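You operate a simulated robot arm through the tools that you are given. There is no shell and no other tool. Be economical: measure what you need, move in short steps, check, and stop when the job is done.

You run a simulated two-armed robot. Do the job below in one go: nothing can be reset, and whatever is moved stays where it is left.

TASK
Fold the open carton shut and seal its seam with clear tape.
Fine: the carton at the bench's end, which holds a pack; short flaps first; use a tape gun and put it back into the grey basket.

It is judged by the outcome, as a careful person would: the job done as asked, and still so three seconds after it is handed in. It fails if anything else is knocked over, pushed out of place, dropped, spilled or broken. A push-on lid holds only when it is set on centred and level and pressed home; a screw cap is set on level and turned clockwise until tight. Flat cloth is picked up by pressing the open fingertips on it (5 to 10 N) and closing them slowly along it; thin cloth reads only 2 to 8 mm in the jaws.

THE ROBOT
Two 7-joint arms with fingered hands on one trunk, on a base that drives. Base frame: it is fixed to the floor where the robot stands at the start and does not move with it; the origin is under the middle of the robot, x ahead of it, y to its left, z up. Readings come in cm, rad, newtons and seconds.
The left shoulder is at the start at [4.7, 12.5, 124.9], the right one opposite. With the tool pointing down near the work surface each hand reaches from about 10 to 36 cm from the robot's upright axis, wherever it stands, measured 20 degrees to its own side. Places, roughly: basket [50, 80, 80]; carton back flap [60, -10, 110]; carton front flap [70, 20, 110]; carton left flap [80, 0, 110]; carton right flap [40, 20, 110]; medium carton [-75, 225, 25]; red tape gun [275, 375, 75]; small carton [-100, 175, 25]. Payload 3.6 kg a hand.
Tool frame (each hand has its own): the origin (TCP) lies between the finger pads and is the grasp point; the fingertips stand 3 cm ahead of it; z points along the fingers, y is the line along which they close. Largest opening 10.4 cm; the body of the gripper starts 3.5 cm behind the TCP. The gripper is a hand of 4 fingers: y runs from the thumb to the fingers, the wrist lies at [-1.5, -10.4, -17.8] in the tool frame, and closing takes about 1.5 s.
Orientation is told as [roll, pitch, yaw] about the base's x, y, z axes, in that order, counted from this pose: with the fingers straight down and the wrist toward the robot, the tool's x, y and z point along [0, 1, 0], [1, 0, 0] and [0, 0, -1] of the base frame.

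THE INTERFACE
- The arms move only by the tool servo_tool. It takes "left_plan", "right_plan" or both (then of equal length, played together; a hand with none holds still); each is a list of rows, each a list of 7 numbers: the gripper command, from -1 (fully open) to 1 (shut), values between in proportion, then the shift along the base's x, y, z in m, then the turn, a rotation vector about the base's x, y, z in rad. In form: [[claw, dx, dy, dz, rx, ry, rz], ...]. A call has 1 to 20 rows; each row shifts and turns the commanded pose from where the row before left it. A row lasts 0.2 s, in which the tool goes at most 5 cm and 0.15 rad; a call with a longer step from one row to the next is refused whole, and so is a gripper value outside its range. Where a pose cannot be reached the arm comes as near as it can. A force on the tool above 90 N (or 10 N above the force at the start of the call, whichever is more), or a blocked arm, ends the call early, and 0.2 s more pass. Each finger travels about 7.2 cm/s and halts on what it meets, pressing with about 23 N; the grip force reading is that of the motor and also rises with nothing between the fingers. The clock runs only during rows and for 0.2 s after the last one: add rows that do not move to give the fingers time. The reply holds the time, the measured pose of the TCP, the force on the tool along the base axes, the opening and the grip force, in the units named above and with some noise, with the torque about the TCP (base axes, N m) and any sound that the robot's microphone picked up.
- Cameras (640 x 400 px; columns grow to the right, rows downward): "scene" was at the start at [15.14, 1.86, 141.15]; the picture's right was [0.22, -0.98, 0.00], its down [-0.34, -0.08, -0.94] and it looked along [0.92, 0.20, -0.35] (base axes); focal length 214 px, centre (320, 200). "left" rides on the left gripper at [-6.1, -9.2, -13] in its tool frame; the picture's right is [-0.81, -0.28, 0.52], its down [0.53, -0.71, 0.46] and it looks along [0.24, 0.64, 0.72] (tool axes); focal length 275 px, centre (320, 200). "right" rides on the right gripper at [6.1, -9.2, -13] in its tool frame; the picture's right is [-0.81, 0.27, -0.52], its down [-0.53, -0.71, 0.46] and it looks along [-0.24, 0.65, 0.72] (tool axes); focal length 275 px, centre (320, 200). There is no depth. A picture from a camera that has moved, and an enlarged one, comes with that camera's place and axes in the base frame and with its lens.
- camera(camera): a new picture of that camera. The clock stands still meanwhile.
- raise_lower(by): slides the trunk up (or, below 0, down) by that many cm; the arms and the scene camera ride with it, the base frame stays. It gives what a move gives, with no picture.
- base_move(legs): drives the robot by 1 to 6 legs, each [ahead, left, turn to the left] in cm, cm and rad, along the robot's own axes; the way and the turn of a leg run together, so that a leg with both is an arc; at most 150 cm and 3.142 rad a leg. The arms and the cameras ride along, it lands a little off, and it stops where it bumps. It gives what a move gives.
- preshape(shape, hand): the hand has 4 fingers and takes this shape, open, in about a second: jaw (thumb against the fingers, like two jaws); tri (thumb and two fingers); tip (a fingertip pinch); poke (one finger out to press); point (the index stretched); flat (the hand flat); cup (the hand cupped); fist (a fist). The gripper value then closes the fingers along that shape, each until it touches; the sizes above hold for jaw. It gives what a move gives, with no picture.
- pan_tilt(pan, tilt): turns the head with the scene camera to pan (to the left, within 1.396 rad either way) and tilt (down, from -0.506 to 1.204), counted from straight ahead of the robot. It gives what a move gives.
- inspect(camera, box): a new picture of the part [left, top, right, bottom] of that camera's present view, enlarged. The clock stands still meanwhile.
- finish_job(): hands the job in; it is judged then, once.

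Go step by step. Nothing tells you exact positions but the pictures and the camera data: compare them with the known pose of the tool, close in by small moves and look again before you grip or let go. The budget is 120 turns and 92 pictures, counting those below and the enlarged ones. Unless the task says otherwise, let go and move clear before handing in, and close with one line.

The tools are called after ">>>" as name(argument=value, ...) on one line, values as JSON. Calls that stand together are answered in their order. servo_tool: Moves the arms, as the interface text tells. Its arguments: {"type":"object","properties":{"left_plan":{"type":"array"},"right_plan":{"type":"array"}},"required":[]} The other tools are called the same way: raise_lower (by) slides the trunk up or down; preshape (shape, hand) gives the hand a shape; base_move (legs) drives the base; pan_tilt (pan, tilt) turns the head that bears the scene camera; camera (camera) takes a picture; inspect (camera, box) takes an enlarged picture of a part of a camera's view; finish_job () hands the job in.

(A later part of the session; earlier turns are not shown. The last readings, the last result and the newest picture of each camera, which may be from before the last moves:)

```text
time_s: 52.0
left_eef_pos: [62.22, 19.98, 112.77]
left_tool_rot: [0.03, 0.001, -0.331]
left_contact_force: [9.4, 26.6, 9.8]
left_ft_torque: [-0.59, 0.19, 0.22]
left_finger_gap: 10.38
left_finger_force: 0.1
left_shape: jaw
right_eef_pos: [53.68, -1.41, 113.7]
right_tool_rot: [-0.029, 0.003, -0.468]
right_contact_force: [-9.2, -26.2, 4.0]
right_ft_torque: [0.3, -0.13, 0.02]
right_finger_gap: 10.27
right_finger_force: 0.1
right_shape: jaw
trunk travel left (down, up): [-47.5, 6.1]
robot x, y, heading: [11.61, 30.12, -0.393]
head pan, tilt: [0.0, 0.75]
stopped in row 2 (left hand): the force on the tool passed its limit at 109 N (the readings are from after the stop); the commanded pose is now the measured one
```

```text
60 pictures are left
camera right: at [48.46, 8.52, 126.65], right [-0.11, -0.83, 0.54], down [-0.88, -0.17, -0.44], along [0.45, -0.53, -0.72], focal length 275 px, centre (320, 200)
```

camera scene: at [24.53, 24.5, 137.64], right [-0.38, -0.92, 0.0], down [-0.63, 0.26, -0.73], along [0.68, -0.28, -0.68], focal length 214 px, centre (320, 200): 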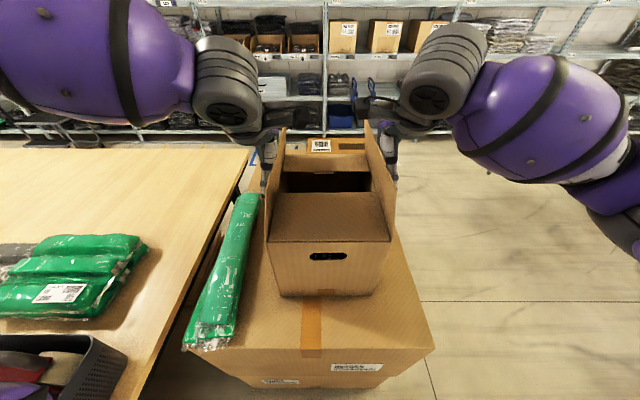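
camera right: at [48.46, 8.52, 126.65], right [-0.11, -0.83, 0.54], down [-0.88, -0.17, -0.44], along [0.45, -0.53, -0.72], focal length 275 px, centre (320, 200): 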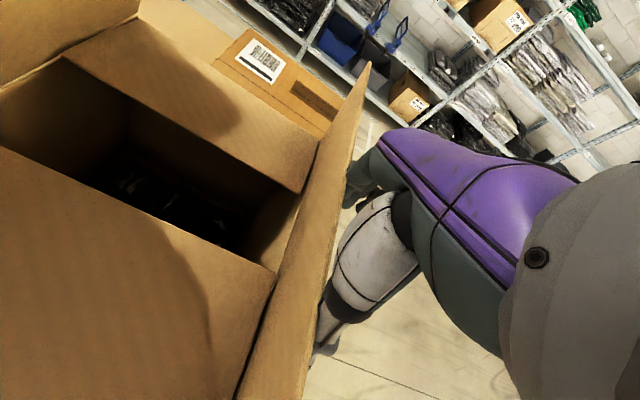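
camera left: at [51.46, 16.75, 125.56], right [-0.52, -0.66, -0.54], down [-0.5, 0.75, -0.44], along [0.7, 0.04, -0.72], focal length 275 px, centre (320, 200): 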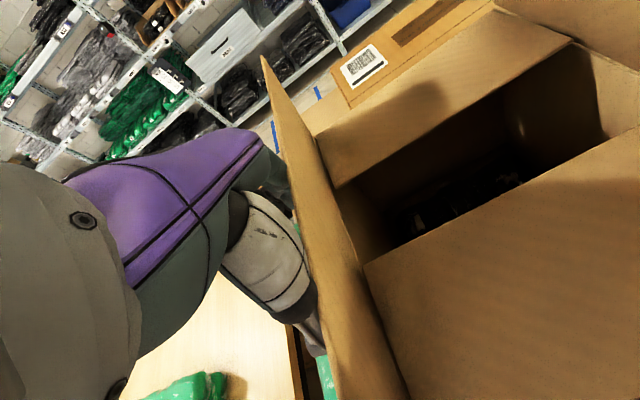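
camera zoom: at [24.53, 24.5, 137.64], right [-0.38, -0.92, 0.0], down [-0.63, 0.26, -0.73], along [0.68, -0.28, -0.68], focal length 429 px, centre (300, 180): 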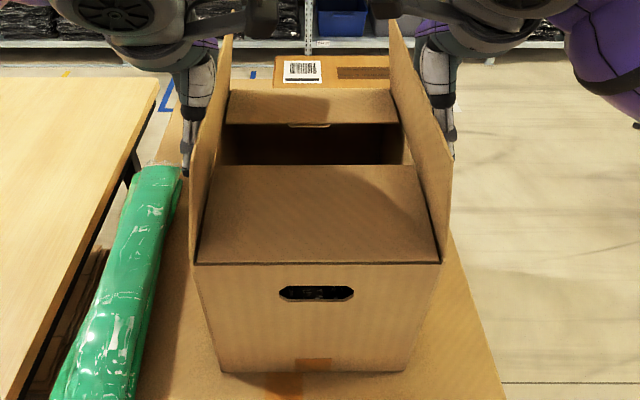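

The short flaps have sprung up about 17°, so their side edges jam against the long flaps. I'll press both short flaps down with the right hand, thumb on one and fingers on the other, while the left hand folds the left flap over them.

>>> servo_tool(left_plan=[[-1, 0.0048, 0.0116, 0, 0, 0, -0.03], [-1, 0.0048, 0.0116, 0, 0, 0, -0.03], [-1, 0, 0, 0, 0, 0, 0], [-1, 0, 0, 0, 0, 0, 0], [-1, 0, 0, 0, 0, 0, 0], [-1, 0, 0, 0, 0, 0, 0], [-1, 0, 0, 0, 0, 0, 0], [-1, 0, 0, 0, 0, 0, 0], [-1, 0, 0, 0, 0, 0, 0], [-1, 0, 0, 0, 0, 0, 0], [-1, 0, 0, 0, 0, 0, 0], [-1, 0, 0, 0, 0, 0, 0], [-1, 0, 0, 0, 0, 0, 0], [-1, 0, 0, 0, 0, 0, 0], [-1, 0, 0, 0, 0, 0, 0], [-1, 0, 0, 0, 0, 0, 0], [-1, 0, 0, 0, 0, 0, 0]], right_plan=[[-1, -0.0057, -0.0139, 0, 0, 0, 0.035], [-1, -0.0057, -0.0139, 0, 0, 0, 0.035], [-1, 0, 0, 0.04, 0, 0, 0], [-1, 0, 0, 0.04, 0, 0, 0], [-1, 0, 0, 0.04, 0, 0, 0], [-1, 0, 0, 0.04, 0, 0, 0], [-1, 0, 0, 0.04, 0, 0, 0], [-1, 0, 0, 0.04, 0, 0, 0], [-1, 0.0158, 0.0205, 0, 0, 0, 0], [-1, 0.0158, 0.0205, 0, 0, 0, 0], [-1, 0.0158, 0.0205, 0, 0, 0, 0], [-1, 0.0158, 0.0205, 0, 0, 0, 0], [-1, 0, 0, -0.04, 0, 0, 0], [-1, 0, 0, -0.04, 0, 0, 0], [-1, 0, 0, -0.04, 0, 0, 0], [-1, 0, 0, -0.04, 0, 0, 0], [-1, 0, 0, -0.04, 0, 0, 0]])

>>> camera(camera="right")

>>> camera(camera="scene")

```text
time_s: 55.6
left_eef_pos: [63.09, 22.06, 112.46]
left_tool_rot: [0.024, 0.004, -0.399]
left_contact_force: [-1.0, 0.4, 0.1]
left_ft_torque: [0.0, -0.02, 0.0]
left_finger_gap: 10.4
left_finger_force: 0.1
left_shape: jaw
right_eef_pos: [59.06, 4.62, 117.44]
right_tool_rot: [-0.022, 0.007, -0.386]
right_contact_force: [0.1, 0.3, 0.1]
right_ft_torque: [0.01, 0.03, 0.03]
right_finger_gap: 10.38
right_finger_force: 0.0
right_shape: jaw
trunk travel left (down, up): [-47.5, 6.1]
robot x, y, heading: [11.6, 30.2, -0.388]
head pan, tilt: [0.0, 0.75]
```

```text
59 pictures are left
camera right: at [52.89, 14.04, 130.56], right [-0.04, -0.84, 0.53], down [-0.87, -0.23, -0.44], along [0.49, -0.48, -0.72], focal length 275 px, centre (320, 200)
```

right: 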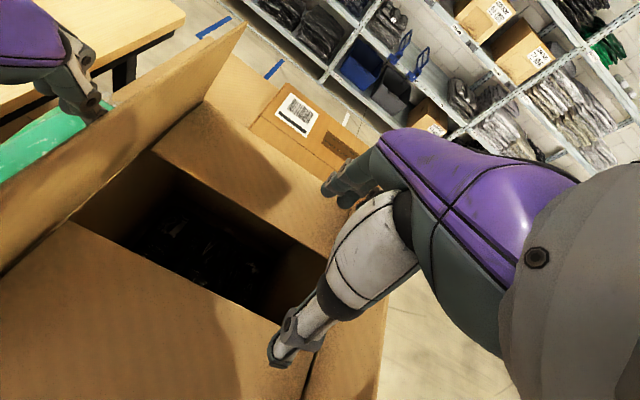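

```text
58 pictures are left
camera scene: at [24.69, 24.43, 137.6], right [-0.38, -0.92, 0.0], down [-0.63, 0.26, -0.73], along [0.68, -0.28, -0.68], focal length 214 px, centre (320, 200)
```

scene: 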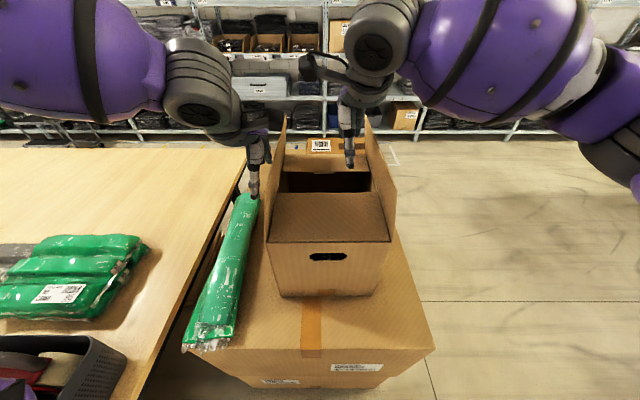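

The thumb hangs above the near flap's edge and the fingers above the far one. I press both short flaps down.

>>> servo_tool(right_plan=[[-1, 0, 0, -0.03, 0, 0, 0], [-1, 0, 0, -0.03, 0, 0, 0], [-1, 0, 0, -0.02, 0, 0, 0], [-1, 0, 0, -0.01, 0, 0, 0], [-1, 0, 0, -0.01, 0, 0, 0], [-1, 0, 0, -0.008, 0, 0, 0]])

>>> inspect(camera="scene", box=[220, 110, 440, 310])

>>> camera(camera="right")

```text
time_s: 57.0
left_eef_pos: [63.04, 21.97, 112.54]
left_tool_rot: [0.024, 0.003, -0.4]
left_contact_force: [-0.1, 0.4, 0.1]
left_ft_torque: [0.02, 0.01, 0.01]
left_finger_gap: 10.42
left_finger_force: 0.1
left_shape: jaw
right_eef_pos: [59.15, 4.44, 106.63]
right_tool_rot: [-0.023, 0.008, -0.386]
right_contact_force: [-0.2, -0.2, 0.3]
right_ft_torque: [0.02, -0.01, -0.01]
right_finger_gap: 10.4
right_finger_force: 0.0
right_shape: jaw
trunk travel left (down, up): [-47.5, 6.1]
robot x, y, heading: [11.48, 29.99, -0.392]
head pan, tilt: [0.0, 0.75]
```

```text
2.00 times, centred on (330, 210) of scene
camera zoom: at [24.67, 24.45, 137.61], right [-0.38, -0.92, 0.0], down [-0.63, 0.26, -0.73], along [0.68, -0.28, -0.68], focal length 429 px, centre (300, 180)
```

zoom: 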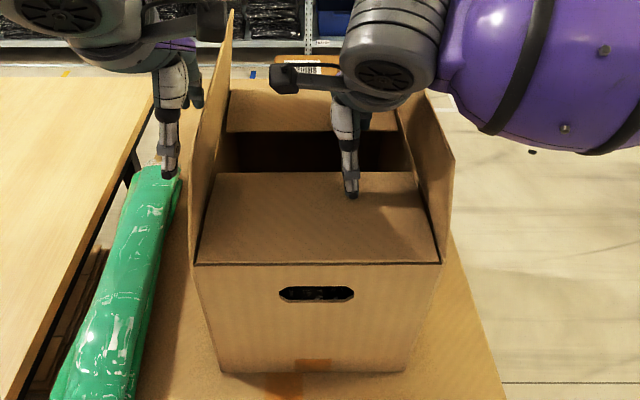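

```text
56 pictures are left
camera right: at [53.08, 13.86, 119.71], right [-0.04, -0.84, 0.53], down [-0.87, -0.23, -0.44], along [0.49, -0.48, -0.72], focal length 275 px, centre (320, 200)
```

right: 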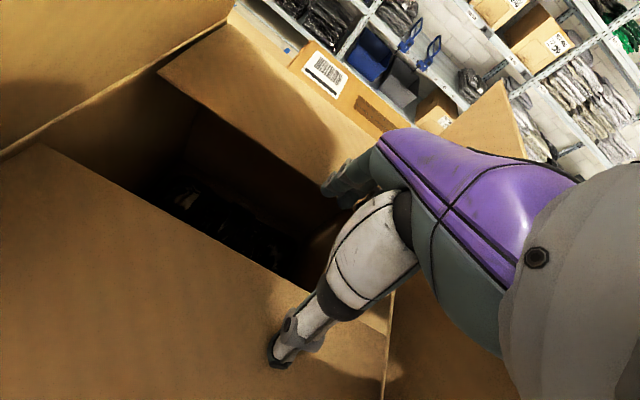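

The short flaps are flat now. With the right hand holding them slightly lower, I fold the left flap over with the left hand.

>>> servo_tool(right_plan=[[-1, 0, 0, -0.007, 0, 0, 0], [-1, 0, 0, 0, 0, 0, 0], [-1, 0, 0, 0, 0, 0, 0], [-1, 0, 0, 0, 0, 0, 0], [-1, 0, 0, 0, 0, 0, 0]], left_plan=[[-1, 0, 0, 0, 0, 0, 0], [-1, -0.0067, -0.0162, 0, 0, 0, 0], [-1, -0.0067, -0.0162, 0, 0, 0, 0], [-1, -0.0067, -0.0162, 0, 0, 0, 0], [-1, -0.0067, -0.0162, 0, 0, 0, 0]])

>>> inspect(camera="scene", box=[220, 110, 440, 310])

```text
time_s: 58.2
left_eef_pos: [60.41, 15.59, 112.77]
left_tool_rot: [0.025, 0.005, -0.397]
left_contact_force: [0.9, 0.2, 0.3]
left_ft_torque: [0.03, -0.01, 0.01]
left_finger_gap: 10.39
left_finger_force: 0.2
left_shape: jaw
right_eef_pos: [59.26, 4.43, 105.94]
right_tool_rot: [-0.024, 0.005, -0.385]
right_contact_force: [-0.3, 0.2, -1.1]
right_ft_torque: [-0.01, 0.01, -0.03]
right_finger_gap: 10.4
right_finger_force: 0.0
right_shape: jaw
trunk travel left (down, up): [-47.5, 6.1]
robot x, y, heading: [11.49, 30.21, -0.388]
head pan, tilt: [0.0, 0.75]
```

```text
2.00 times, centred on (330, 210) of scene
camera zoom: at [24.76, 24.43, 137.59], right [-0.38, -0.92, 0.0], down [-0.63, 0.26, -0.73], along [0.68, -0.28, -0.68], focal length 429 px, centre (300, 180)
```

zoom: 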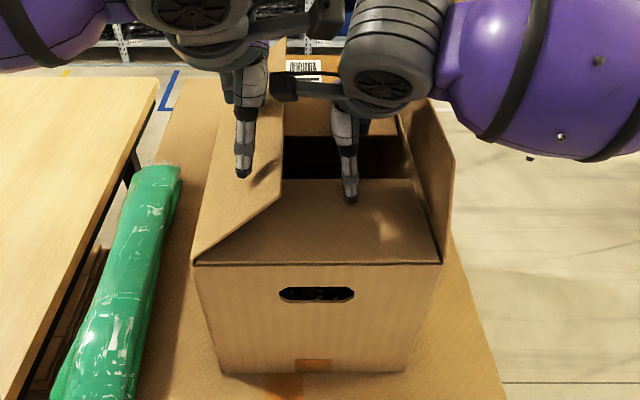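

The jam is overcome and the left flap is over the short ones. I press it down with the left hand at its present place.

>>> servo_tool(left_plan=[[-1, 0, 0, -0.015, 0, 0, 0], [-1, 0, 0, -0.015, 0, 0, 0], [-1, 0, 0, -0.01, 0, 0, 0]])

>>> inspect(camera="scene", box=[220, 110, 440, 310])

```text
time_s: 59.0
left_eef_pos: [60.34, 15.37, 108.76]
left_tool_rot: [0.023, 0.001, -0.4]
left_contact_force: [-0.7, 2.3, 4.2]
left_ft_torque: [-0.25, 0.23, -0.15]
left_finger_gap: 10.41
left_finger_force: 0.0
left_shape: jaw
right_eef_pos: [59.13, 4.41, 106.2]
right_tool_rot: [-0.028, 0.009, -0.386]
right_contact_force: [0.8, -2.0, -4.1]
right_ft_torque: [-0.13, -0.15, 0.08]
right_finger_gap: 10.37
right_finger_force: 0.0
right_shape: jaw
trunk travel left (down, up): [-47.5, 6.1]
robot x, y, heading: [11.74, 30.01, -0.389]
head pan, tilt: [0.0, 0.75]
```

```text
2.00 times, centred on (330, 210) of scene
camera zoom: at [24.65, 24.45, 137.61], right [-0.38, -0.92, 0.0], down [-0.63, 0.26, -0.73], along [0.68, -0.28, -0.68], focal length 429 px, centre (300, 180)
```

zoom: 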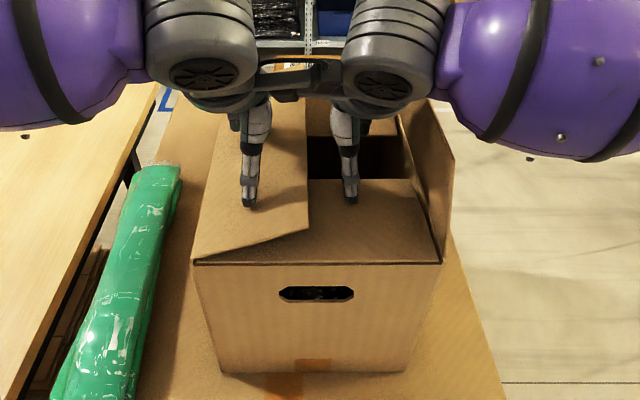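

The two hands touch lightly. I slide the right hand right before lifting it, then bring it round outside the right flap while the left hand keeps holding.

>>> servo_tool(right_plan=[[-1, -0.006, -0.0139, 0, 0, 0, 0], [-1, -0.006, -0.0139, 0.005, 0, 0, 0], [-1, 0, 0, 0.04, 0, 0, 0], [-1, 0, 0, 0.04, 0, 0, 0], [-1, 0, 0, 0.04, 0, 0, 0], [-1, 0, 0, 0.04, 0, 0, 0], [-1, -0.005, -0.012, 0.04, 0, 0, 0], [-1, -0.0152, -0.037, 0.02, 0, 0, 0], [-1, -0.0152, -0.037, 0, 0, 0, 0], [-1, -0.0152, -0.037, 0, 0, 0, 0], [-1, -0.0152, -0.037, 0, 0, 0, 0], [-1, -0.006, -0.014, 0, 0, 0, 0], [-1, 0, 0, -0.04, 0, 0, 0], [-1, 0, 0, -0.04, 0, 0, 0], [-1, 0, 0, -0.04, 0, 0, 0], [-1, 0, 0, -0.04, 0, 0, 0]])

>>> inspect(camera="scene", box=[220, 110, 440, 310])

```text
time_s: 62.4
left_eef_pos: [60.36, 15.56, 108.68]
left_tool_rot: [0.025, 0.002, -0.399]
left_contact_force: [0.2, 0.5, 0.2]
left_ft_torque: [-0.01, 0.01, 0.01]
left_finger_gap: 10.4
left_finger_force: 0.0
left_shape: jaw
right_eef_pos: [50.79, -16.28, 112.5]
right_tool_rot: [-0.023, 0.004, -0.386]
right_contact_force: [0.3, 0.0, -0.6]
right_ft_torque: [0.04, -0.03, 0.02]
right_finger_gap: 10.37
right_finger_force: 0.1
right_shape: jaw
trunk travel left (down, up): [-47.5, 6.1]
robot x, y, heading: [11.33, 30.51, -0.39]
head pan, tilt: [0.0, 0.75]
```

```text
2.00 times, centred on (330, 210) of scene
camera zoom: at [24.67, 24.42, 137.6], right [-0.38, -0.92, 0.0], down [-0.63, 0.26, -0.73], along [0.68, -0.28, -0.68], focal length 429 px, centre (300, 180)
```

zoom: 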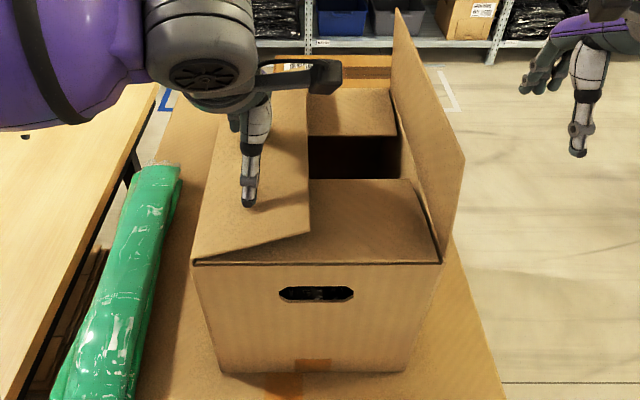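

The left flap holds down the short ones. I sweep the right flap inward with the right hand.

>>> servo_tool(right_plan=[[-1, 0.0095, 0.0231, 0, 0, 0, 0], [-1, 0.0095, 0.0231, 0, 0, 0, 0], [-1, 0.0095, 0.0231, 0, 0, 0, 0], [-1, 0.0095, 0.0231, 0, 0, 0, 0], [-1, 0.0095, 0.0231, 0, 0, 0, 0], [-1, 0.0057, 0.0139, 0, 0, 0, 0], [-1, 0.0057, 0.0139, 0, 0, 0, 0], [-1, 0.0057, 0.0139, 0, 0, 0, 0]])

>>> inspect(camera="scene", box=[220, 110, 440, 310])

```text
time_s: 64.2
left_eef_pos: [60.42, 15.38, 108.67]
left_tool_rot: [0.023, 0.004, -0.399]
left_contact_force: [-1.0, 1.0, -0.9]
left_ft_torque: [0.02, 0.02, 0.03]
left_finger_gap: 10.41
left_finger_force: 0.1
left_shape: jaw
right_eef_pos: [57.25, -0.02, 112.53]
right_tool_rot: [-0.025, 0.007, -0.386]
right_contact_force: [-0.4, -0.5, -0.3]
right_ft_torque: [0.02, -0.02, -0.01]
right_finger_gap: 10.38
right_finger_force: 0.1
right_shape: jaw
trunk travel left (down, up): [-47.5, 6.1]
robot x, y, heading: [11.4, 29.88, -0.387]
head pan, tilt: [0.0, 0.75]
```

```text
2.00 times, centred on (330, 210) of scene
camera zoom: at [24.69, 24.48, 137.61], right [-0.38, -0.92, 0.0], down [-0.63, 0.26, -0.73], along [0.68, -0.28, -0.68], focal length 429 px, centre (300, 180)
```

zoom: 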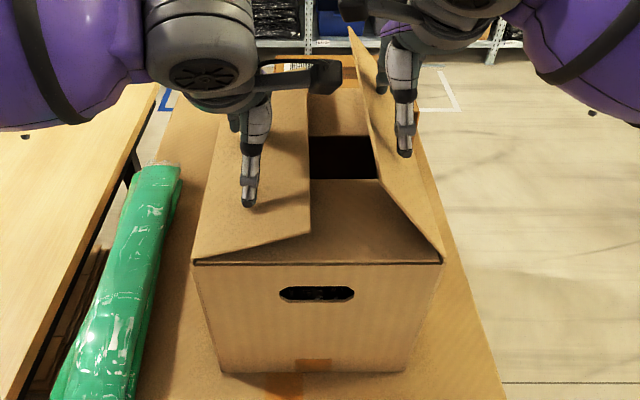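

The right flap follows freely. I bring it in the rest of the way and down.

>>> servo_tool(right_plan=[[-1, 0.0057, 0.0139, 0, 0, 0, 0], [-1, 0.0057, 0.0139, -0.005, 0, 0, 0], [-1, 0, 0, -0.015, 0, 0, 0], [-1, 0, 0, -0.015, 0, 0, 0], [-1, 0, 0, -0.008, 0, 0, 0], [-1, 0, 0, 0, 0, 0, 0]])

>>> inspect(camera="scene", box=[220, 110, 440, 310])

```text
time_s: 65.6
left_eef_pos: [60.28, 15.48, 108.71]
left_tool_rot: [0.024, 0.003, -0.401]
left_contact_force: [0.1, 0.0, 0.3]
left_ft_torque: [0.0, -0.01, 0.01]
left_finger_gap: 10.39
left_finger_force: 0.1
left_shape: jaw
right_eef_pos: [58.47, 2.65, 108.24]
right_tool_rot: [-0.025, 0.009, -0.385]
right_contact_force: [0.1, 0.8, 0.2]
right_ft_torque: [-0.05, 0.01, 0.0]
right_finger_gap: 10.39
right_finger_force: 0.0
right_shape: jaw
trunk travel left (down, up): [-47.5, 6.1]
robot x, y, heading: [11.56, 30.1, -0.389]
head pan, tilt: [0.0, 0.75]
```

```text
2.00 times, centred on (330, 210) of scene
camera zoom: at [24.67, 24.46, 137.61], right [-0.38, -0.92, 0.0], down [-0.63, 0.26, -0.73], along [0.68, -0.28, -0.68], focal length 429 px, centre (300, 180)
```

zoom: 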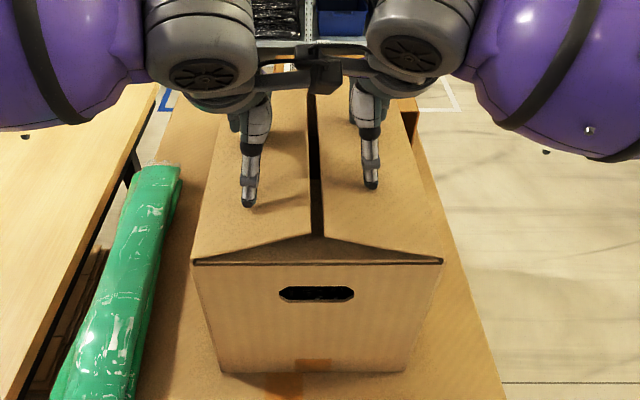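

The flaps meet at the seam but stand about 3 cm proud there. I press both hands down in small steps.

>>> servo_tool(left_plan=[[-1, 0, 0, -0.007, 0, 0, 0], [-1, 0, 0, -0.007, 0, 0, 0], [-1, 0, 0, -0.005, 0, 0, 0], [-1, 0, 0, 0, 0, 0, 0]], right_plan=[[-1, 0, 0, -0.005, 0, 0, 0], [-1, 0, 0, -0.006, 0, 0, 0], [-1, 0, 0, -0.005, 0, 0, 0], [-1, 0, 0, 0, 0, 0, 0]])

>>> inspect(camera="scene", box=[220, 110, 440, 310])

```text
time_s: 66.6
left_eef_pos: [60.1, 15.51, 106.75]
left_tool_rot: [0.024, 0.002, -0.4]
left_contact_force: [0.5, -0.4, -0.4]
left_ft_torque: [0.03, 0.02, -0.01]
left_finger_gap: 10.39
left_finger_force: 0.1
left_shape: jaw
right_eef_pos: [58.36, 2.73, 106.68]
right_tool_rot: [-0.025, 0.006, -0.387]
right_contact_force: [0.3, -0.1, 2.9]
right_ft_torque: [-0.11, -0.09, 0.01]
right_finger_gap: 10.37
right_finger_force: 0.0
right_shape: jaw
trunk travel left (down, up): [-47.5, 6.1]
robot x, y, heading: [11.22, 30.14, -0.387]
head pan, tilt: [0.0, 0.75]
```

```text
2.00 times, centred on (330, 210) of scene
camera zoom: at [24.64, 24.47, 137.61], right [-0.38, -0.92, 0.0], down [-0.63, 0.26, -0.73], along [0.68, -0.28, -0.68], focal length 429 px, centre (300, 180)
```

zoom: 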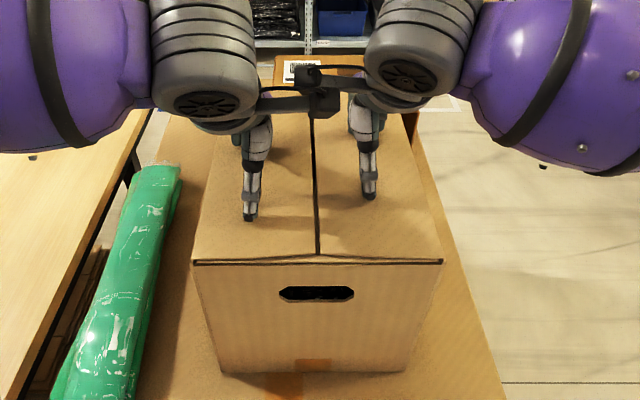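

Nearly flat now. One more press, then I lift to see how far they spring back.

>>> servo_tool(left_plan=[[-1, 0, 0, -0.005, 0, 0, 0], [-1, 0, 0, -0.005, 0, 0, 0], [-1, 0, 0, 0, 0, 0, 0], [-1, 0, 0, 0, 0, 0, 0], [-1, 0.004, 0.009, 0.03, 0, 0, 0], [-1, 0.004, 0.009, 0.04, 0, 0, 0], [-1, 0, 0, 0.04, 0, 0, 0], [-1, 0, 0, 0.04, 0, 0, 0], [-1, 0.015, 0.037, 0.02, 0, 0, 0], [-1, 0.015, 0.037, 0.02, 0, 0, 0], [-1, 0.007, 0.018, 0.04, 0, 0, 0]], right_plan=[[-1, 0, 0, -0.003, 0, 0, 0], [-1, 0, 0, -0.003, 0, 0, 0], [-1, 0, 0, 0, 0, 0, 0], [-1, 0, 0, 0, 0, 0, 0], [-1, -0.004, -0.009, 0.03, 0, 0, 0], [-1, -0.004, -0.009, 0.04, 0, 0, 0], [-1, 0, 0, 0.04, 0, 0, 0], [-1, 0, 0, 0.04, 0, 0, 0], [-1, -0.015, -0.037, 0.02, 0, 0, 0], [-1, -0.015, -0.037, 0.02, 0, 0, 0], [-1, -0.007, -0.018, 0.04, 0, 0, 0]])

>>> camera(camera="scene")

>>> inspect(camera="scene", box=[220, 110, 440, 310])

```text
time_s: 69.0
left_eef_pos: [64.73, 26.39, 128.93]
left_tool_rot: [0.024, 0.003, -0.397]
left_contact_force: [-0.5, 0.0, -0.1]
left_ft_torque: [-0.02, -0.01, 0.0]
left_finger_gap: 10.4
left_finger_force: 0.1
left_shape: jaw
right_eef_pos: [53.99, -8.67, 128.98]
right_tool_rot: [-0.025, 0.006, -0.384]
right_contact_force: [0.3, 0.9, 0.2]
right_ft_torque: [0.01, -0.01, 0.04]
right_finger_gap: 10.42
right_finger_force: 0.1
right_shape: jaw
trunk travel left (down, up): [-47.5, 6.1]
robot x, y, heading: [11.48, 30.12, -0.392]
head pan, tilt: [0.0, 0.75]
```

```text
49 pictures are left
camera scene: at [24.56, 24.5, 137.63], right [-0.38, -0.92, 0.0], down [-0.63, 0.26, -0.73], along [0.68, -0.28, -0.68], focal length 214 px, centre (320, 200)
```

scene: 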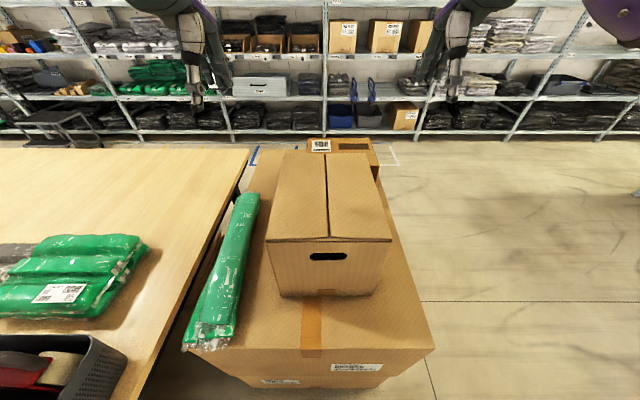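

```text
2.00 times, centred on (330, 210) of scene
camera zoom: at [24.56, 24.5, 137.63], right [-0.38, -0.92, 0.0], down [-0.63, 0.26, -0.73], along [0.68, -0.28, -0.68], focal length 429 px, centre (300, 180)
```

zoom: 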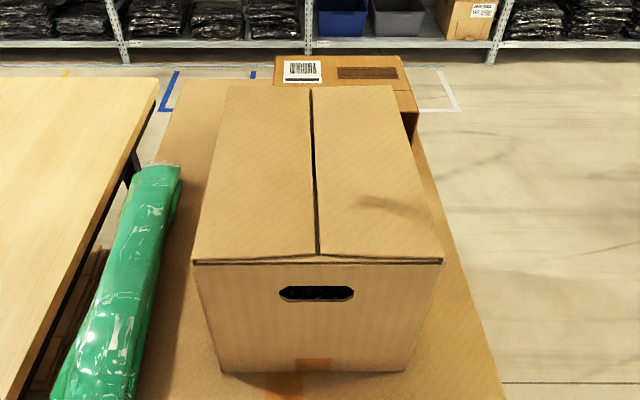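

The flaps stay shut and flat; the seam runs from about [47,13.5] to [74,2.4], z≈105. Next I fetch the clear-tape gun, driving left to face the basket with the hands lifted.

>>> base_move(legs=[[-26, 0, 0], [0, 56, 0]])

>>> pan_tilt(pan=0.0, tilt=0.9)

>>> camera(camera="scene")

>>> camera(camera="right")

```text
time_s: 75.8
left_eef_pos: [61.74, 87.91, 128.83]
left_tool_rot: [0.025, 0.002, -0.38]
left_contact_force: [0.5, 0.3, -0.2]
left_ft_torque: [0.01, 0.03, -0.02]
left_finger_gap: 10.38
left_finger_force: 0.1
left_shape: jaw
right_eef_pos: [51.37, 52.91, 128.93]
right_tool_rot: [-0.025, 0.006, -0.37]
right_contact_force: [0.0, -0.3, -0.5]
right_ft_torque: [0.02, 0.0, 0.01]
right_finger_gap: 10.4
right_finger_force: 0.0
right_shape: jaw
trunk travel left (down, up): [-47.5, 6.1]
robot x, y, heading: [8.29, 91.03, -0.371]
head pan, tilt: [0.0, 0.75]
```

```text
time_s: 76.5
left_eef_pos: [61.76, 88.05, 128.84]
left_tool_rot: [0.025, 0.003, -0.382]
left_contact_force: [0.5, -0.2, -0.2]
left_ft_torque: [-0.01, 0.04, 0.0]
left_finger_gap: 10.38
left_finger_force: 0.0
left_shape: jaw
right_eef_pos: [51.47, 52.94, 128.87]
right_tool_rot: [-0.026, 0.005, -0.37]
right_contact_force: [0.2, 0.5, 0.6]
right_ft_torque: [0.0, 0.04, 0.0]
right_finger_gap: 10.41
right_finger_force: 0.0
right_shape: jaw
trunk travel left (down, up): [-47.5, 6.1]
robot x, y, heading: [8.3, 90.87, -0.376]
head pan, tilt: [0.0, 0.901]
```

```text
47 pictures are left
camera scene: at [20.82, 85.76, 136.42], right [-0.37, -0.93, 0.0], down [-0.73, 0.29, -0.62], along [0.58, -0.23, -0.78], focal length 214 px, centre (320, 200)
```

scene: 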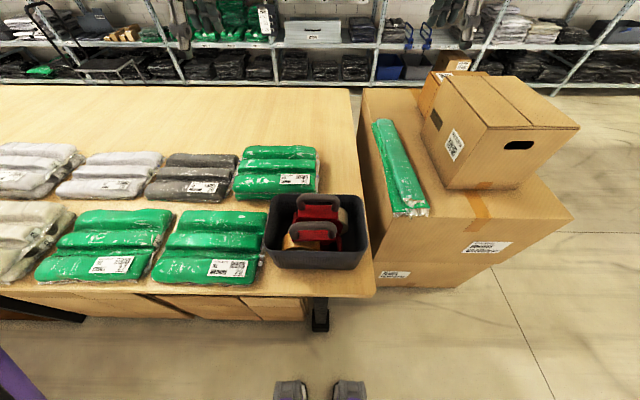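

```text
46 pictures are left
camera right: at [45.19, 62.35, 141.96], right [-0.03, -0.84, 0.54], down [-0.86, -0.25, -0.44], along [0.5, -0.47, -0.72], focal length 275 px, centre (320, 200)
```

right: 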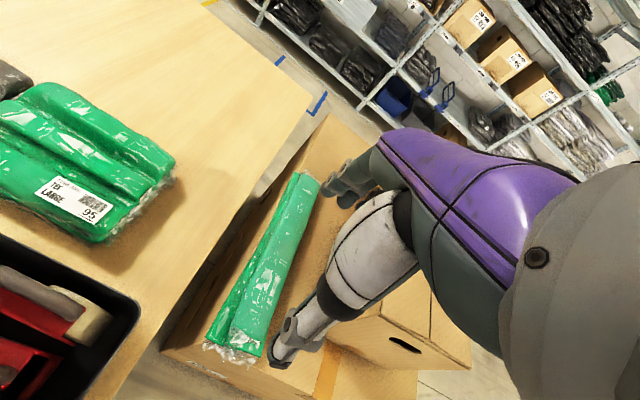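

The basket is straight ahead. I zoom in on the two guns.

>>> inspect(camera="scene", box=[255, 180, 385, 280])

>>> servo_tool(right_plan=[[-1, -0.02, 0.035, 0, 0, 0, 0], [-1, -0.02, 0.035, 0, 0, 0, 0], [-1, -0.02, 0.035, 0, 0, 0, 0], [-1, -0.02, 0.035, 0, 0, 0, 0], [-1, -0.02, 0.035, 0, 0, 0, 0]])

>>> camera(camera="right")

```text
4.00 times, centred on (320, 230) of scene
camera zoom: at [20.82, 85.76, 136.42], right [-0.37, -0.93, 0.0], down [-0.73, 0.29, -0.62], along [0.58, -0.23, -0.78], focal length 858 px, centre (320, 80)
```

zoom: 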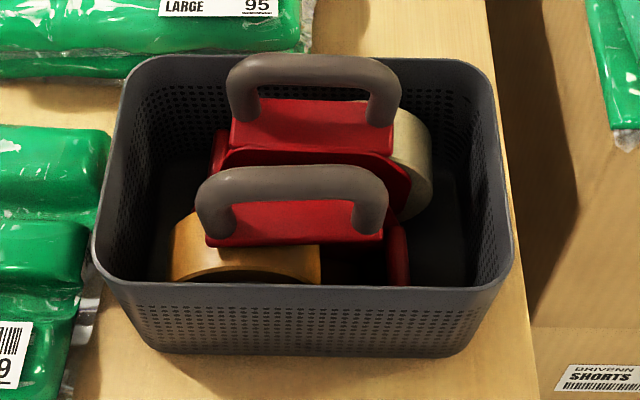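

```text
time_s: 77.7
left_eef_pos: [61.76, 87.97, 128.89]
left_tool_rot: [0.024, 0.004, -0.384]
left_contact_force: [0.4, 0.3, 0.1]
left_ft_torque: [-0.02, -0.02, 0.02]
left_finger_gap: 10.37
left_finger_force: 0.0
left_shape: jaw
right_eef_pos: [41.27, 70.57, 128.84]
right_tool_rot: [-0.023, 0.014, -0.377]
right_contact_force: [0.3, 0.0, 0.4]
right_ft_torque: [-0.03, 0.02, 0.02]
right_finger_gap: 10.44
right_finger_force: 0.2
right_shape: jaw
trunk travel left (down, up): [-47.5, 6.1]
robot x, y, heading: [8.13, 90.85, -0.371]
head pan, tilt: [0.0, 0.901]
```

```text
44 pictures are left
camera right: at [35.23, 79.97, 141.91], right [-0.03, -0.85, 0.53], down [-0.87, -0.24, -0.43], along [0.5, -0.48, -0.73], focal length 275 px, centre (320, 200)
```

right: 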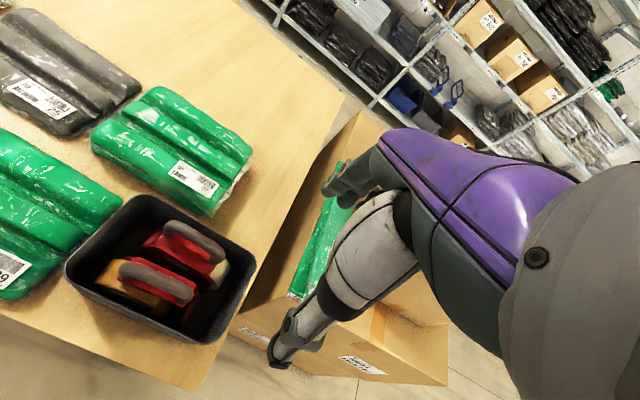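

The far gun carries the clear (pale) roll; its handle bar is at about [52.3, 74, 95], lying across my view. I bring the right hand over it and check.

>>> servo_tool(right_plan=[[-1, 0.0275, 0.0085, 0, 0, 0, 0], [-1, 0.0275, 0.0085, 0, 0, 0, 0], [-1, 0.0275, 0.0085, 0, 0.01, 0, 0], [-1, 0.0275, 0.0085, 0, 0.013, 0, 0], [-1, 0, 0, -0.04, 0, 0, 0], [-1, 0, 0, -0.04, 0, 0, 0], [-1, 0, 0, -0.04, 0, 0, 0], [-1, 0, 0, -0.04, 0, 0, 0], [-1, 0, 0, -0.04, 0, 0, 0]])

>>> camera(camera="right")

>>> inspect(camera="scene", box=[245, 150, 405, 280])

```text
time_s: 79.7
left_eef_pos: [61.66, 87.9, 128.88]
left_tool_rot: [0.025, 0.004, -0.383]
left_contact_force: [-0.6, 0.1, 0.8]
left_ft_torque: [0.0, -0.01, -0.01]
left_finger_gap: 10.38
left_finger_force: 0.1
left_shape: jaw
right_eef_pos: [52.37, 73.95, 108.77]
right_tool_rot: [-0.002, 0.013, -0.367]
right_contact_force: [-0.2, -0.1, 0.4]
right_ft_torque: [-0.02, 0.0, 0.0]
right_finger_gap: 10.4
right_finger_force: 0.1
right_shape: jaw
trunk travel left (down, up): [-47.5, 6.1]
robot x, y, heading: [8.25, 90.53, -0.375]
head pan, tilt: [0.0, 0.901]
```

```text
43 pictures are left
camera right: at [46.23, 82.94, 122.01], right [-0.03, -0.86, 0.52], down [-0.86, -0.24, -0.44], along [0.5, -0.46, -0.73], focal length 275 px, centre (320, 200)
```

right: 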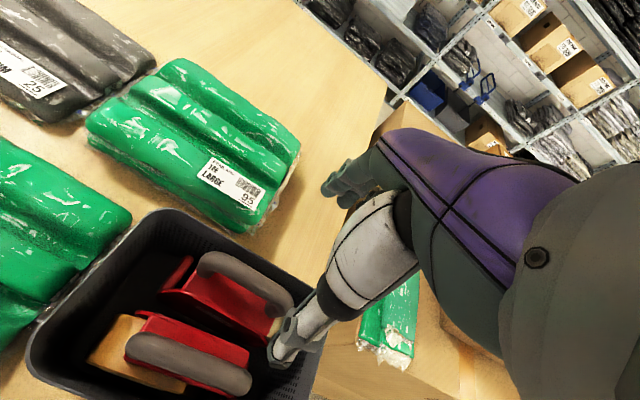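

```text
3.08 times, centred on (325, 215) of scene
camera zoom: at [20.85, 85.74, 136.41], right [-0.37, -0.93, 0.0], down [-0.73, 0.29, -0.62], along [0.58, -0.23, -0.78], focal length 660 px, centre (305, 154)
```

zoom: 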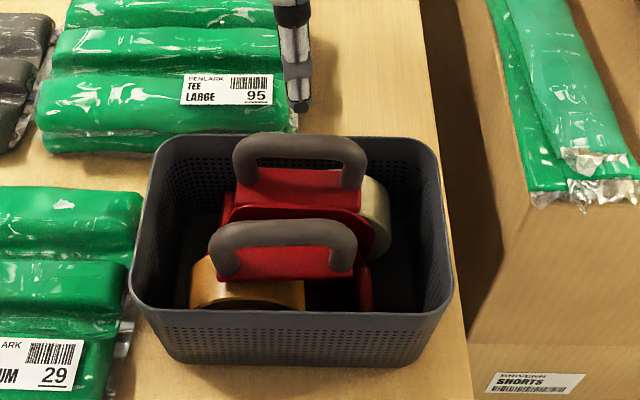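

Second fix agrees: handle bar centre about [52.6, 74.5, 95.3]. I lower onto it and stop just before closing to check the straddle.

>>> servo_tool(right_plan=[[-1, 0.003, 0.005, -0.03, 0, 0, -0.045], [-1, 0, 0, -0.04, 0, 0, 0], [-1, 0, 0, -0.03, 0, 0, 0], [-1, 0, 0, -0.025, 0, 0, 0], [-1, 0, 0, -0.016, 0, 0, 0]])

>>> camera(camera="right")

>>> inspect(camera="scene", box=[245, 150, 405, 280])

```text
time_s: 80.9
left_eef_pos: [61.66, 88.06, 128.7]
left_tool_rot: [0.024, 0.004, -0.383]
left_contact_force: [0.4, -0.1, -0.9]
left_ft_torque: [0.01, -0.02, -0.02]
left_finger_gap: 10.38
left_finger_force: 0.1
left_shape: jaw
right_eef_pos: [52.29, 74.17, 94.11]
right_tool_rot: [-0.007, 0.019, -0.415]
right_contact_force: [0.6, 0.5, -0.9]
right_ft_torque: [-0.01, -0.03, -0.02]
right_finger_gap: 10.37
right_finger_force: 0.1
right_shape: jaw
trunk travel left (down, up): [-47.5, 6.1]
robot x, y, heading: [8.24, 91.15, -0.373]
head pan, tilt: [0.0, 0.901]
```

```text
41 pictures are left
camera right: at [46.6, 83.54, 107.47], right [-0.06, -0.85, 0.52], down [-0.88, -0.2, -0.44], along [0.48, -0.48, -0.74], focal length 275 px, centre (320, 200)
```

right: 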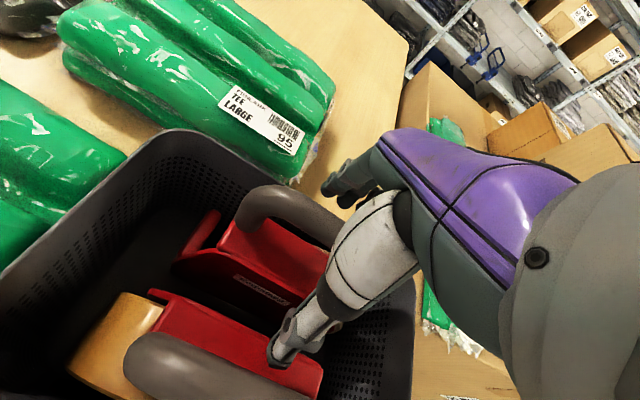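

```text
3.08 times, centred on (325, 215) of scene
camera zoom: at [20.78, 85.76, 136.39], right [-0.37, -0.93, 0.0], down [-0.73, 0.29, -0.62], along [0.58, -0.23, -0.78], focal length 660 px, centre (305, 154)
```

zoom: 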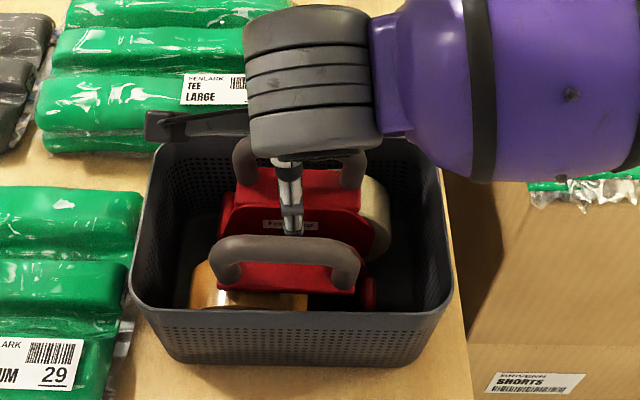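

The bar lies between thumb and fingers. I close the hand.

>>> servo_tool(right_plan=[[0, 0, 0, 0, 0, 0, 0], [0.5, 0, 0, 0, 0, 0, 0], [1, 0, 0, 0, 0, 0, 0], [1, 0, 0, 0, 0, 0, 0], [1, 0, 0, 0, 0, 0, 0], [1, 0, 0, 0, 0, 0, 0], [1, 0, 0, 0, 0, 0, 0], [1, 0, 0, 0, 0, 0, 0], [1, 0, 0, 0, 0, 0, 0], [1, 0, 0, 0, 0, 0, 0]])

>>> camera(camera="right")

```text
time_s: 83.1
left_eef_pos: [61.7, 87.94, 128.78]
left_tool_rot: [0.024, 0.004, -0.383]
left_contact_force: [-0.6, 0.0, -1.0]
left_ft_torque: [0.0, -0.02, -0.01]
left_finger_gap: 10.38
left_finger_force: 0.0
left_shape: jaw
right_eef_pos: [52.65, 74.16, 94.54]
right_tool_rot: [-0.002, 0.017, -0.414]
right_contact_force: [0.8, 0.5, -1.5]
right_ft_torque: [0.03, 0.0, 0.02]
right_finger_gap: 1.21
right_finger_force: 23.1
right_shape: jaw
trunk travel left (down, up): [-47.5, 6.1]
robot x, y, heading: [8.03, 90.79, -0.369]
head pan, tilt: [0.0, 0.901]
```

```text
39 pictures are left
camera right: at [46.77, 83.51, 107.78], right [-0.07, -0.85, 0.52], down [-0.87, -0.2, -0.44], along [0.48, -0.48, -0.73], focal length 275 px, centre (320, 200)
```

right: 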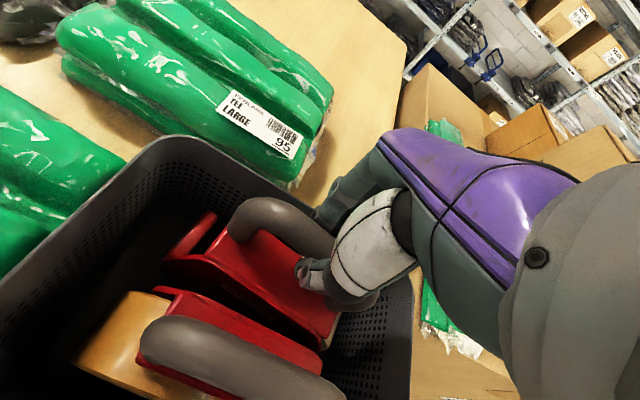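

The fingers stopped at 1.2 cm on the bar. I lift slowly to check the hold and that the other gun stays.

>>> servo_tool(right_plan=[[1, 0, 0, 0.01, 0, 0, 0], [1, 0, 0, 0.02, 0, 0, 0], [1, 0, 0, 0.02, 0, 0, 0], [1, 0, 0, 0.02, 0, 0, 0], [1, 0, 0, 0.02, 0, 0, 0], [1, 0, 0, 0.03, 0, 0, 0], [1, 0, 0, 0.04, 0, 0, 0], [1, 0, 0, 0.04, 0, 0, 0], [1, 0, 0, 0.04, 0, 0, 0], [1, 0, 0, 0.03, 0, 0, 0]])

>>> camera(camera="scene")

>>> camera(camera="right")

```text
time_s: 85.3
left_eef_pos: [61.64, 87.93, 128.86]
left_tool_rot: [0.024, 0.003, -0.383]
left_contact_force: [-0.9, 0.0, 0.2]
left_ft_torque: [-0.01, 0.01, 0.01]
left_finger_gap: 10.37
left_finger_force: 0.1
left_shape: jaw
right_eef_pos: [52.45, 74.42, 121.82]
right_tool_rot: [-0.003, 0.016, -0.413]
right_contact_force: [0.1, -0.7, -3.1]
right_ft_torque: [0.01, -0.01, 0.02]
right_finger_gap: 1.23
right_finger_force: 23.3
right_shape: jaw
trunk travel left (down, up): [-47.5, 6.1]
robot x, y, heading: [8.22, 91.08, -0.371]
head pan, tilt: [0.0, 0.901]
```

```text
38 pictures are left
camera scene: at [20.81, 85.76, 136.42], right [-0.37, -0.93, 0.0], down [-0.73, 0.29, -0.62], along [0.58, -0.23, -0.78], focal length 214 px, centre (320, 200)
```

scene: 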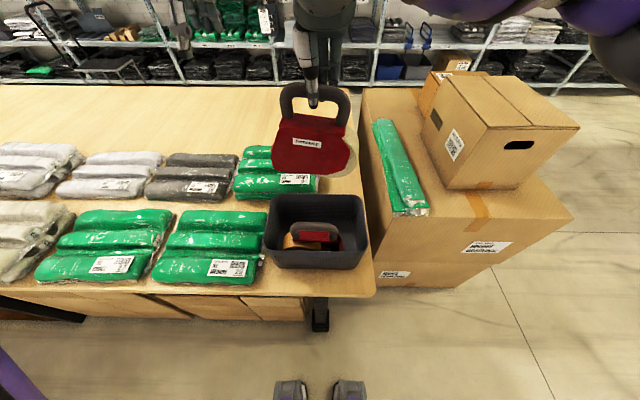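

```text
37 pictures are left
camera right: at [46.74, 83.73, 135.09], right [-0.07, -0.85, 0.52], down [-0.87, -0.2, -0.44], along [0.48, -0.48, -0.73], focal length 275 px, centre (320, 200)
```

right: 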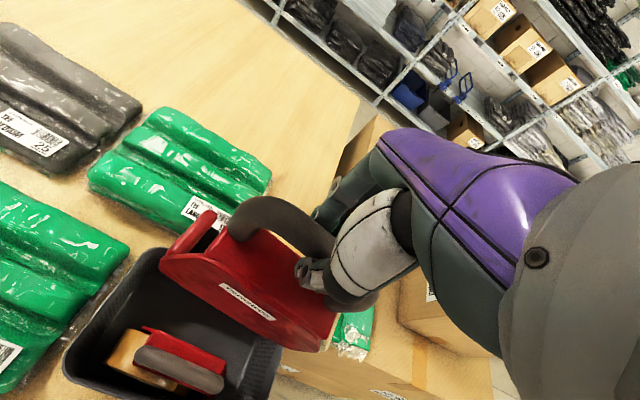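

The gun is up and the other one stayed put. I zoom in to understand its shape: head, roller, lower edge.

>>> inspect(camera="scene", box=[250, 60, 380, 190])

>>> inspect(camera="right", box=[140, 160, 400, 360])

```text
3.08 times, centred on (315, 125) of scene
camera zoom: at [20.81, 85.76, 136.42], right [-0.37, -0.93, 0.0], down [-0.73, 0.29, -0.62], along [0.58, -0.23, -0.78], focal length 660 px, centre (335, 431)
```

zoom: 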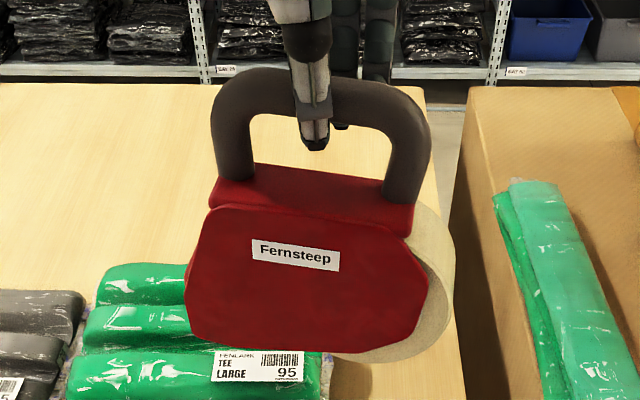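

```text
2.00 times, centred on (270, 260) of right
camera zoom: at [46.74, 83.73, 135.09], right [-0.07, -0.85, 0.52], down [-0.87, -0.2, -0.44], along [0.48, -0.48, -0.73], focal length 551 px, centre (420, 80)
```

zoom: 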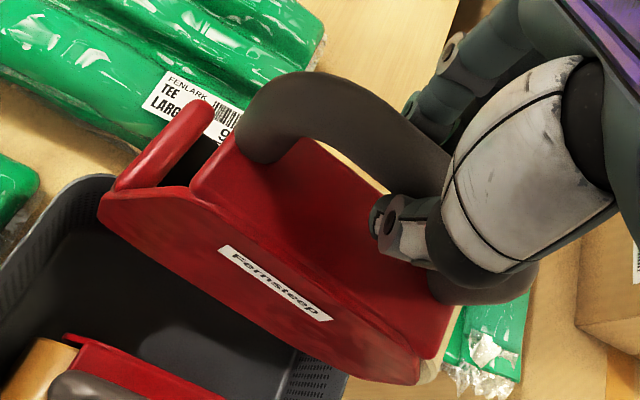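

The gun has side plates, a roller at its left end about 10 cm below the bar, and the clear roll at the right. I turn it to look at its end before deciding how to apply it.

>>> servo_tool(right_plan=[[1, 0, 0, 0.01, 0, 0, 0.14], [1, 0, 0, 0.01, 0, 0, 0.14], [1, 0, 0, 0.01, 0, 0, 0.14], [1, 0, 0, 0.01, 0, 0, 0.14], [1, 0, 0, 0.01, 0, 0, 0.14], [1, 0, 0, 0.01, 0, 0, 0.14], [1, 0, 0, 0.01, 0, 0, 0.14], [1, 0, 0, 0, 0, 0, 0.14]])

>>> inspect(camera="scene", box=[220, 20, 420, 190])

```text
time_s: 87.1
left_eef_pos: [61.87, 87.91, 128.72]
left_tool_rot: [0.024, 0.002, -0.383]
left_contact_force: [-1.4, 0.7, -0.8]
left_ft_torque: [0.0, 0.02, -0.02]
left_finger_gap: 10.37
left_finger_force: 0.1
left_shape: jaw
right_eef_pos: [52.73, 74.51, 128.65]
right_tool_rot: [-0.003, 0.014, 0.706]
right_contact_force: [0.0, -0.1, -3.7]
right_ft_torque: [0.05, 0.05, 0.02]
right_finger_gap: 1.22
right_finger_force: 23.4
right_shape: jaw
trunk travel left (down, up): [-47.5, 6.1]
robot x, y, heading: [8.11, 90.8, -0.375]
head pan, tilt: [0.0, 0.901]
```

```text
2.35 times, centred on (320, 105) of scene
camera zoom: at [20.87, 85.72, 136.41], right [-0.37, -0.93, 0.0], down [-0.73, 0.29, -0.62], along [0.58, -0.23, -0.78], focal length 505 px, centre (320, 424)
```

zoom: 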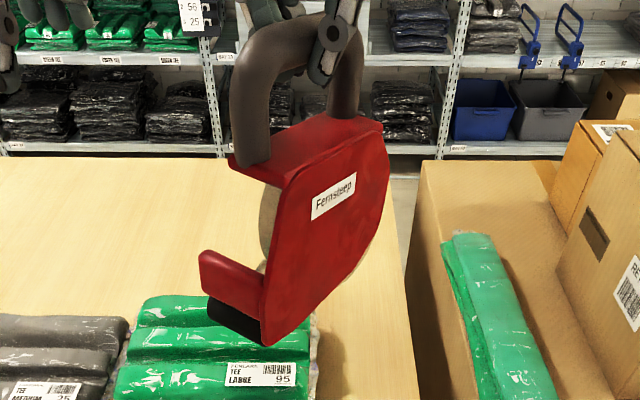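

Now it is clear: the black applicator roller sits at the lower left end, under a red guard, and the roll leads when the gun moves to its right. That suits working from the carton's right side, left to right. I turn the gun back and drive there.

>>> servo_tool(right_plan=[[1, 0, 0, 0.01, 0, 0, -0.135], [1, 0, 0, 0.01, 0, 0, -0.135], [1, 0, 0, 0.01, 0, 0, -0.135], [1, 0, 0, 0.01, 0, 0, -0.135], [1, 0, 0, 0, 0, 0, -0.135], [1, 0, 0, 0, 0, 0, -0.135], [1, 0, 0, 0, 0, 0, -0.135], [1, 0, 0, 0, 0, 0, -0.135]])

>>> base_move(legs=[[-35, 0, 0], [0, -140, 0], [0, 0, 1.553]])

>>> camera(camera="scene")

```text
time_s: 88.9
left_eef_pos: [61.74, 88.03, 128.83]
left_tool_rot: [0.024, 0.003, -0.382]
left_contact_force: [-1.3, -0.8, 1.1]
left_ft_torque: [0.0, 0.01, 0.01]
left_finger_gap: 10.38
left_finger_force: 0.0
left_shape: jaw
right_eef_pos: [52.67, 74.39, 132.69]
right_tool_rot: [-0.002, 0.013, -0.374]
right_contact_force: [-0.6, -0.9, -3.2]
right_ft_torque: [0.05, -0.03, -0.01]
right_finger_gap: 1.23
right_finger_force: 22.4
right_shape: jaw
trunk travel left (down, up): [-47.5, 6.1]
robot x, y, heading: [8.22, 91.18, -0.371]
head pan, tilt: [0.0, 0.901]
```

```text
time_s: 107.2
left_eef_pos: [-72.84, 24.9, 128.81]
left_tool_rot: [0.025, 0.003, 1.167]
left_contact_force: [0.2, -0.2, -1.1]
left_ft_torque: [-0.01, -0.02, 0.01]
left_finger_gap: 10.4
left_finger_force: 0.1
left_shape: jaw
right_eef_pos: [-59.47, 15.5, 132.69]
right_tool_rot: [-0.003, 0.016, 1.176]
right_contact_force: [0.0, -1.0, -3.1]
right_ft_torque: [-0.01, 0.06, 0.03]
right_finger_gap: 1.24
right_finger_force: 23.2
right_shape: jaw
trunk travel left (down, up): [-47.5, 6.1]
robot x, y, heading: [-77.06, -28.87, 1.179]
head pan, tilt: [0.0, 0.901]
```

```text
33 pictures are left
camera scene: at [-71.72, -16.14, 136.41], right [0.92, -0.39, 0.0], down [-0.3, -0.72, -0.62], along [0.24, 0.57, -0.78], focal length 214 px, centre (320, 200)
```

scene: 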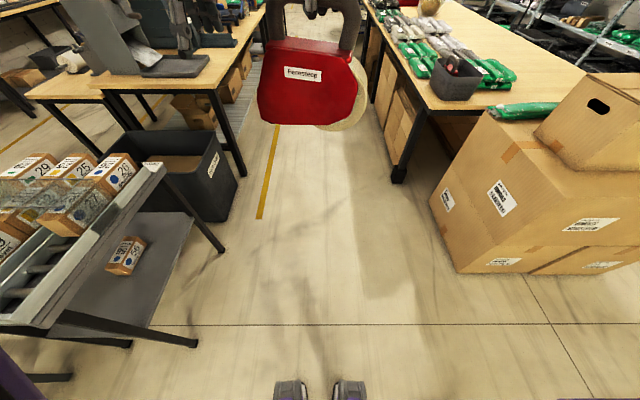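

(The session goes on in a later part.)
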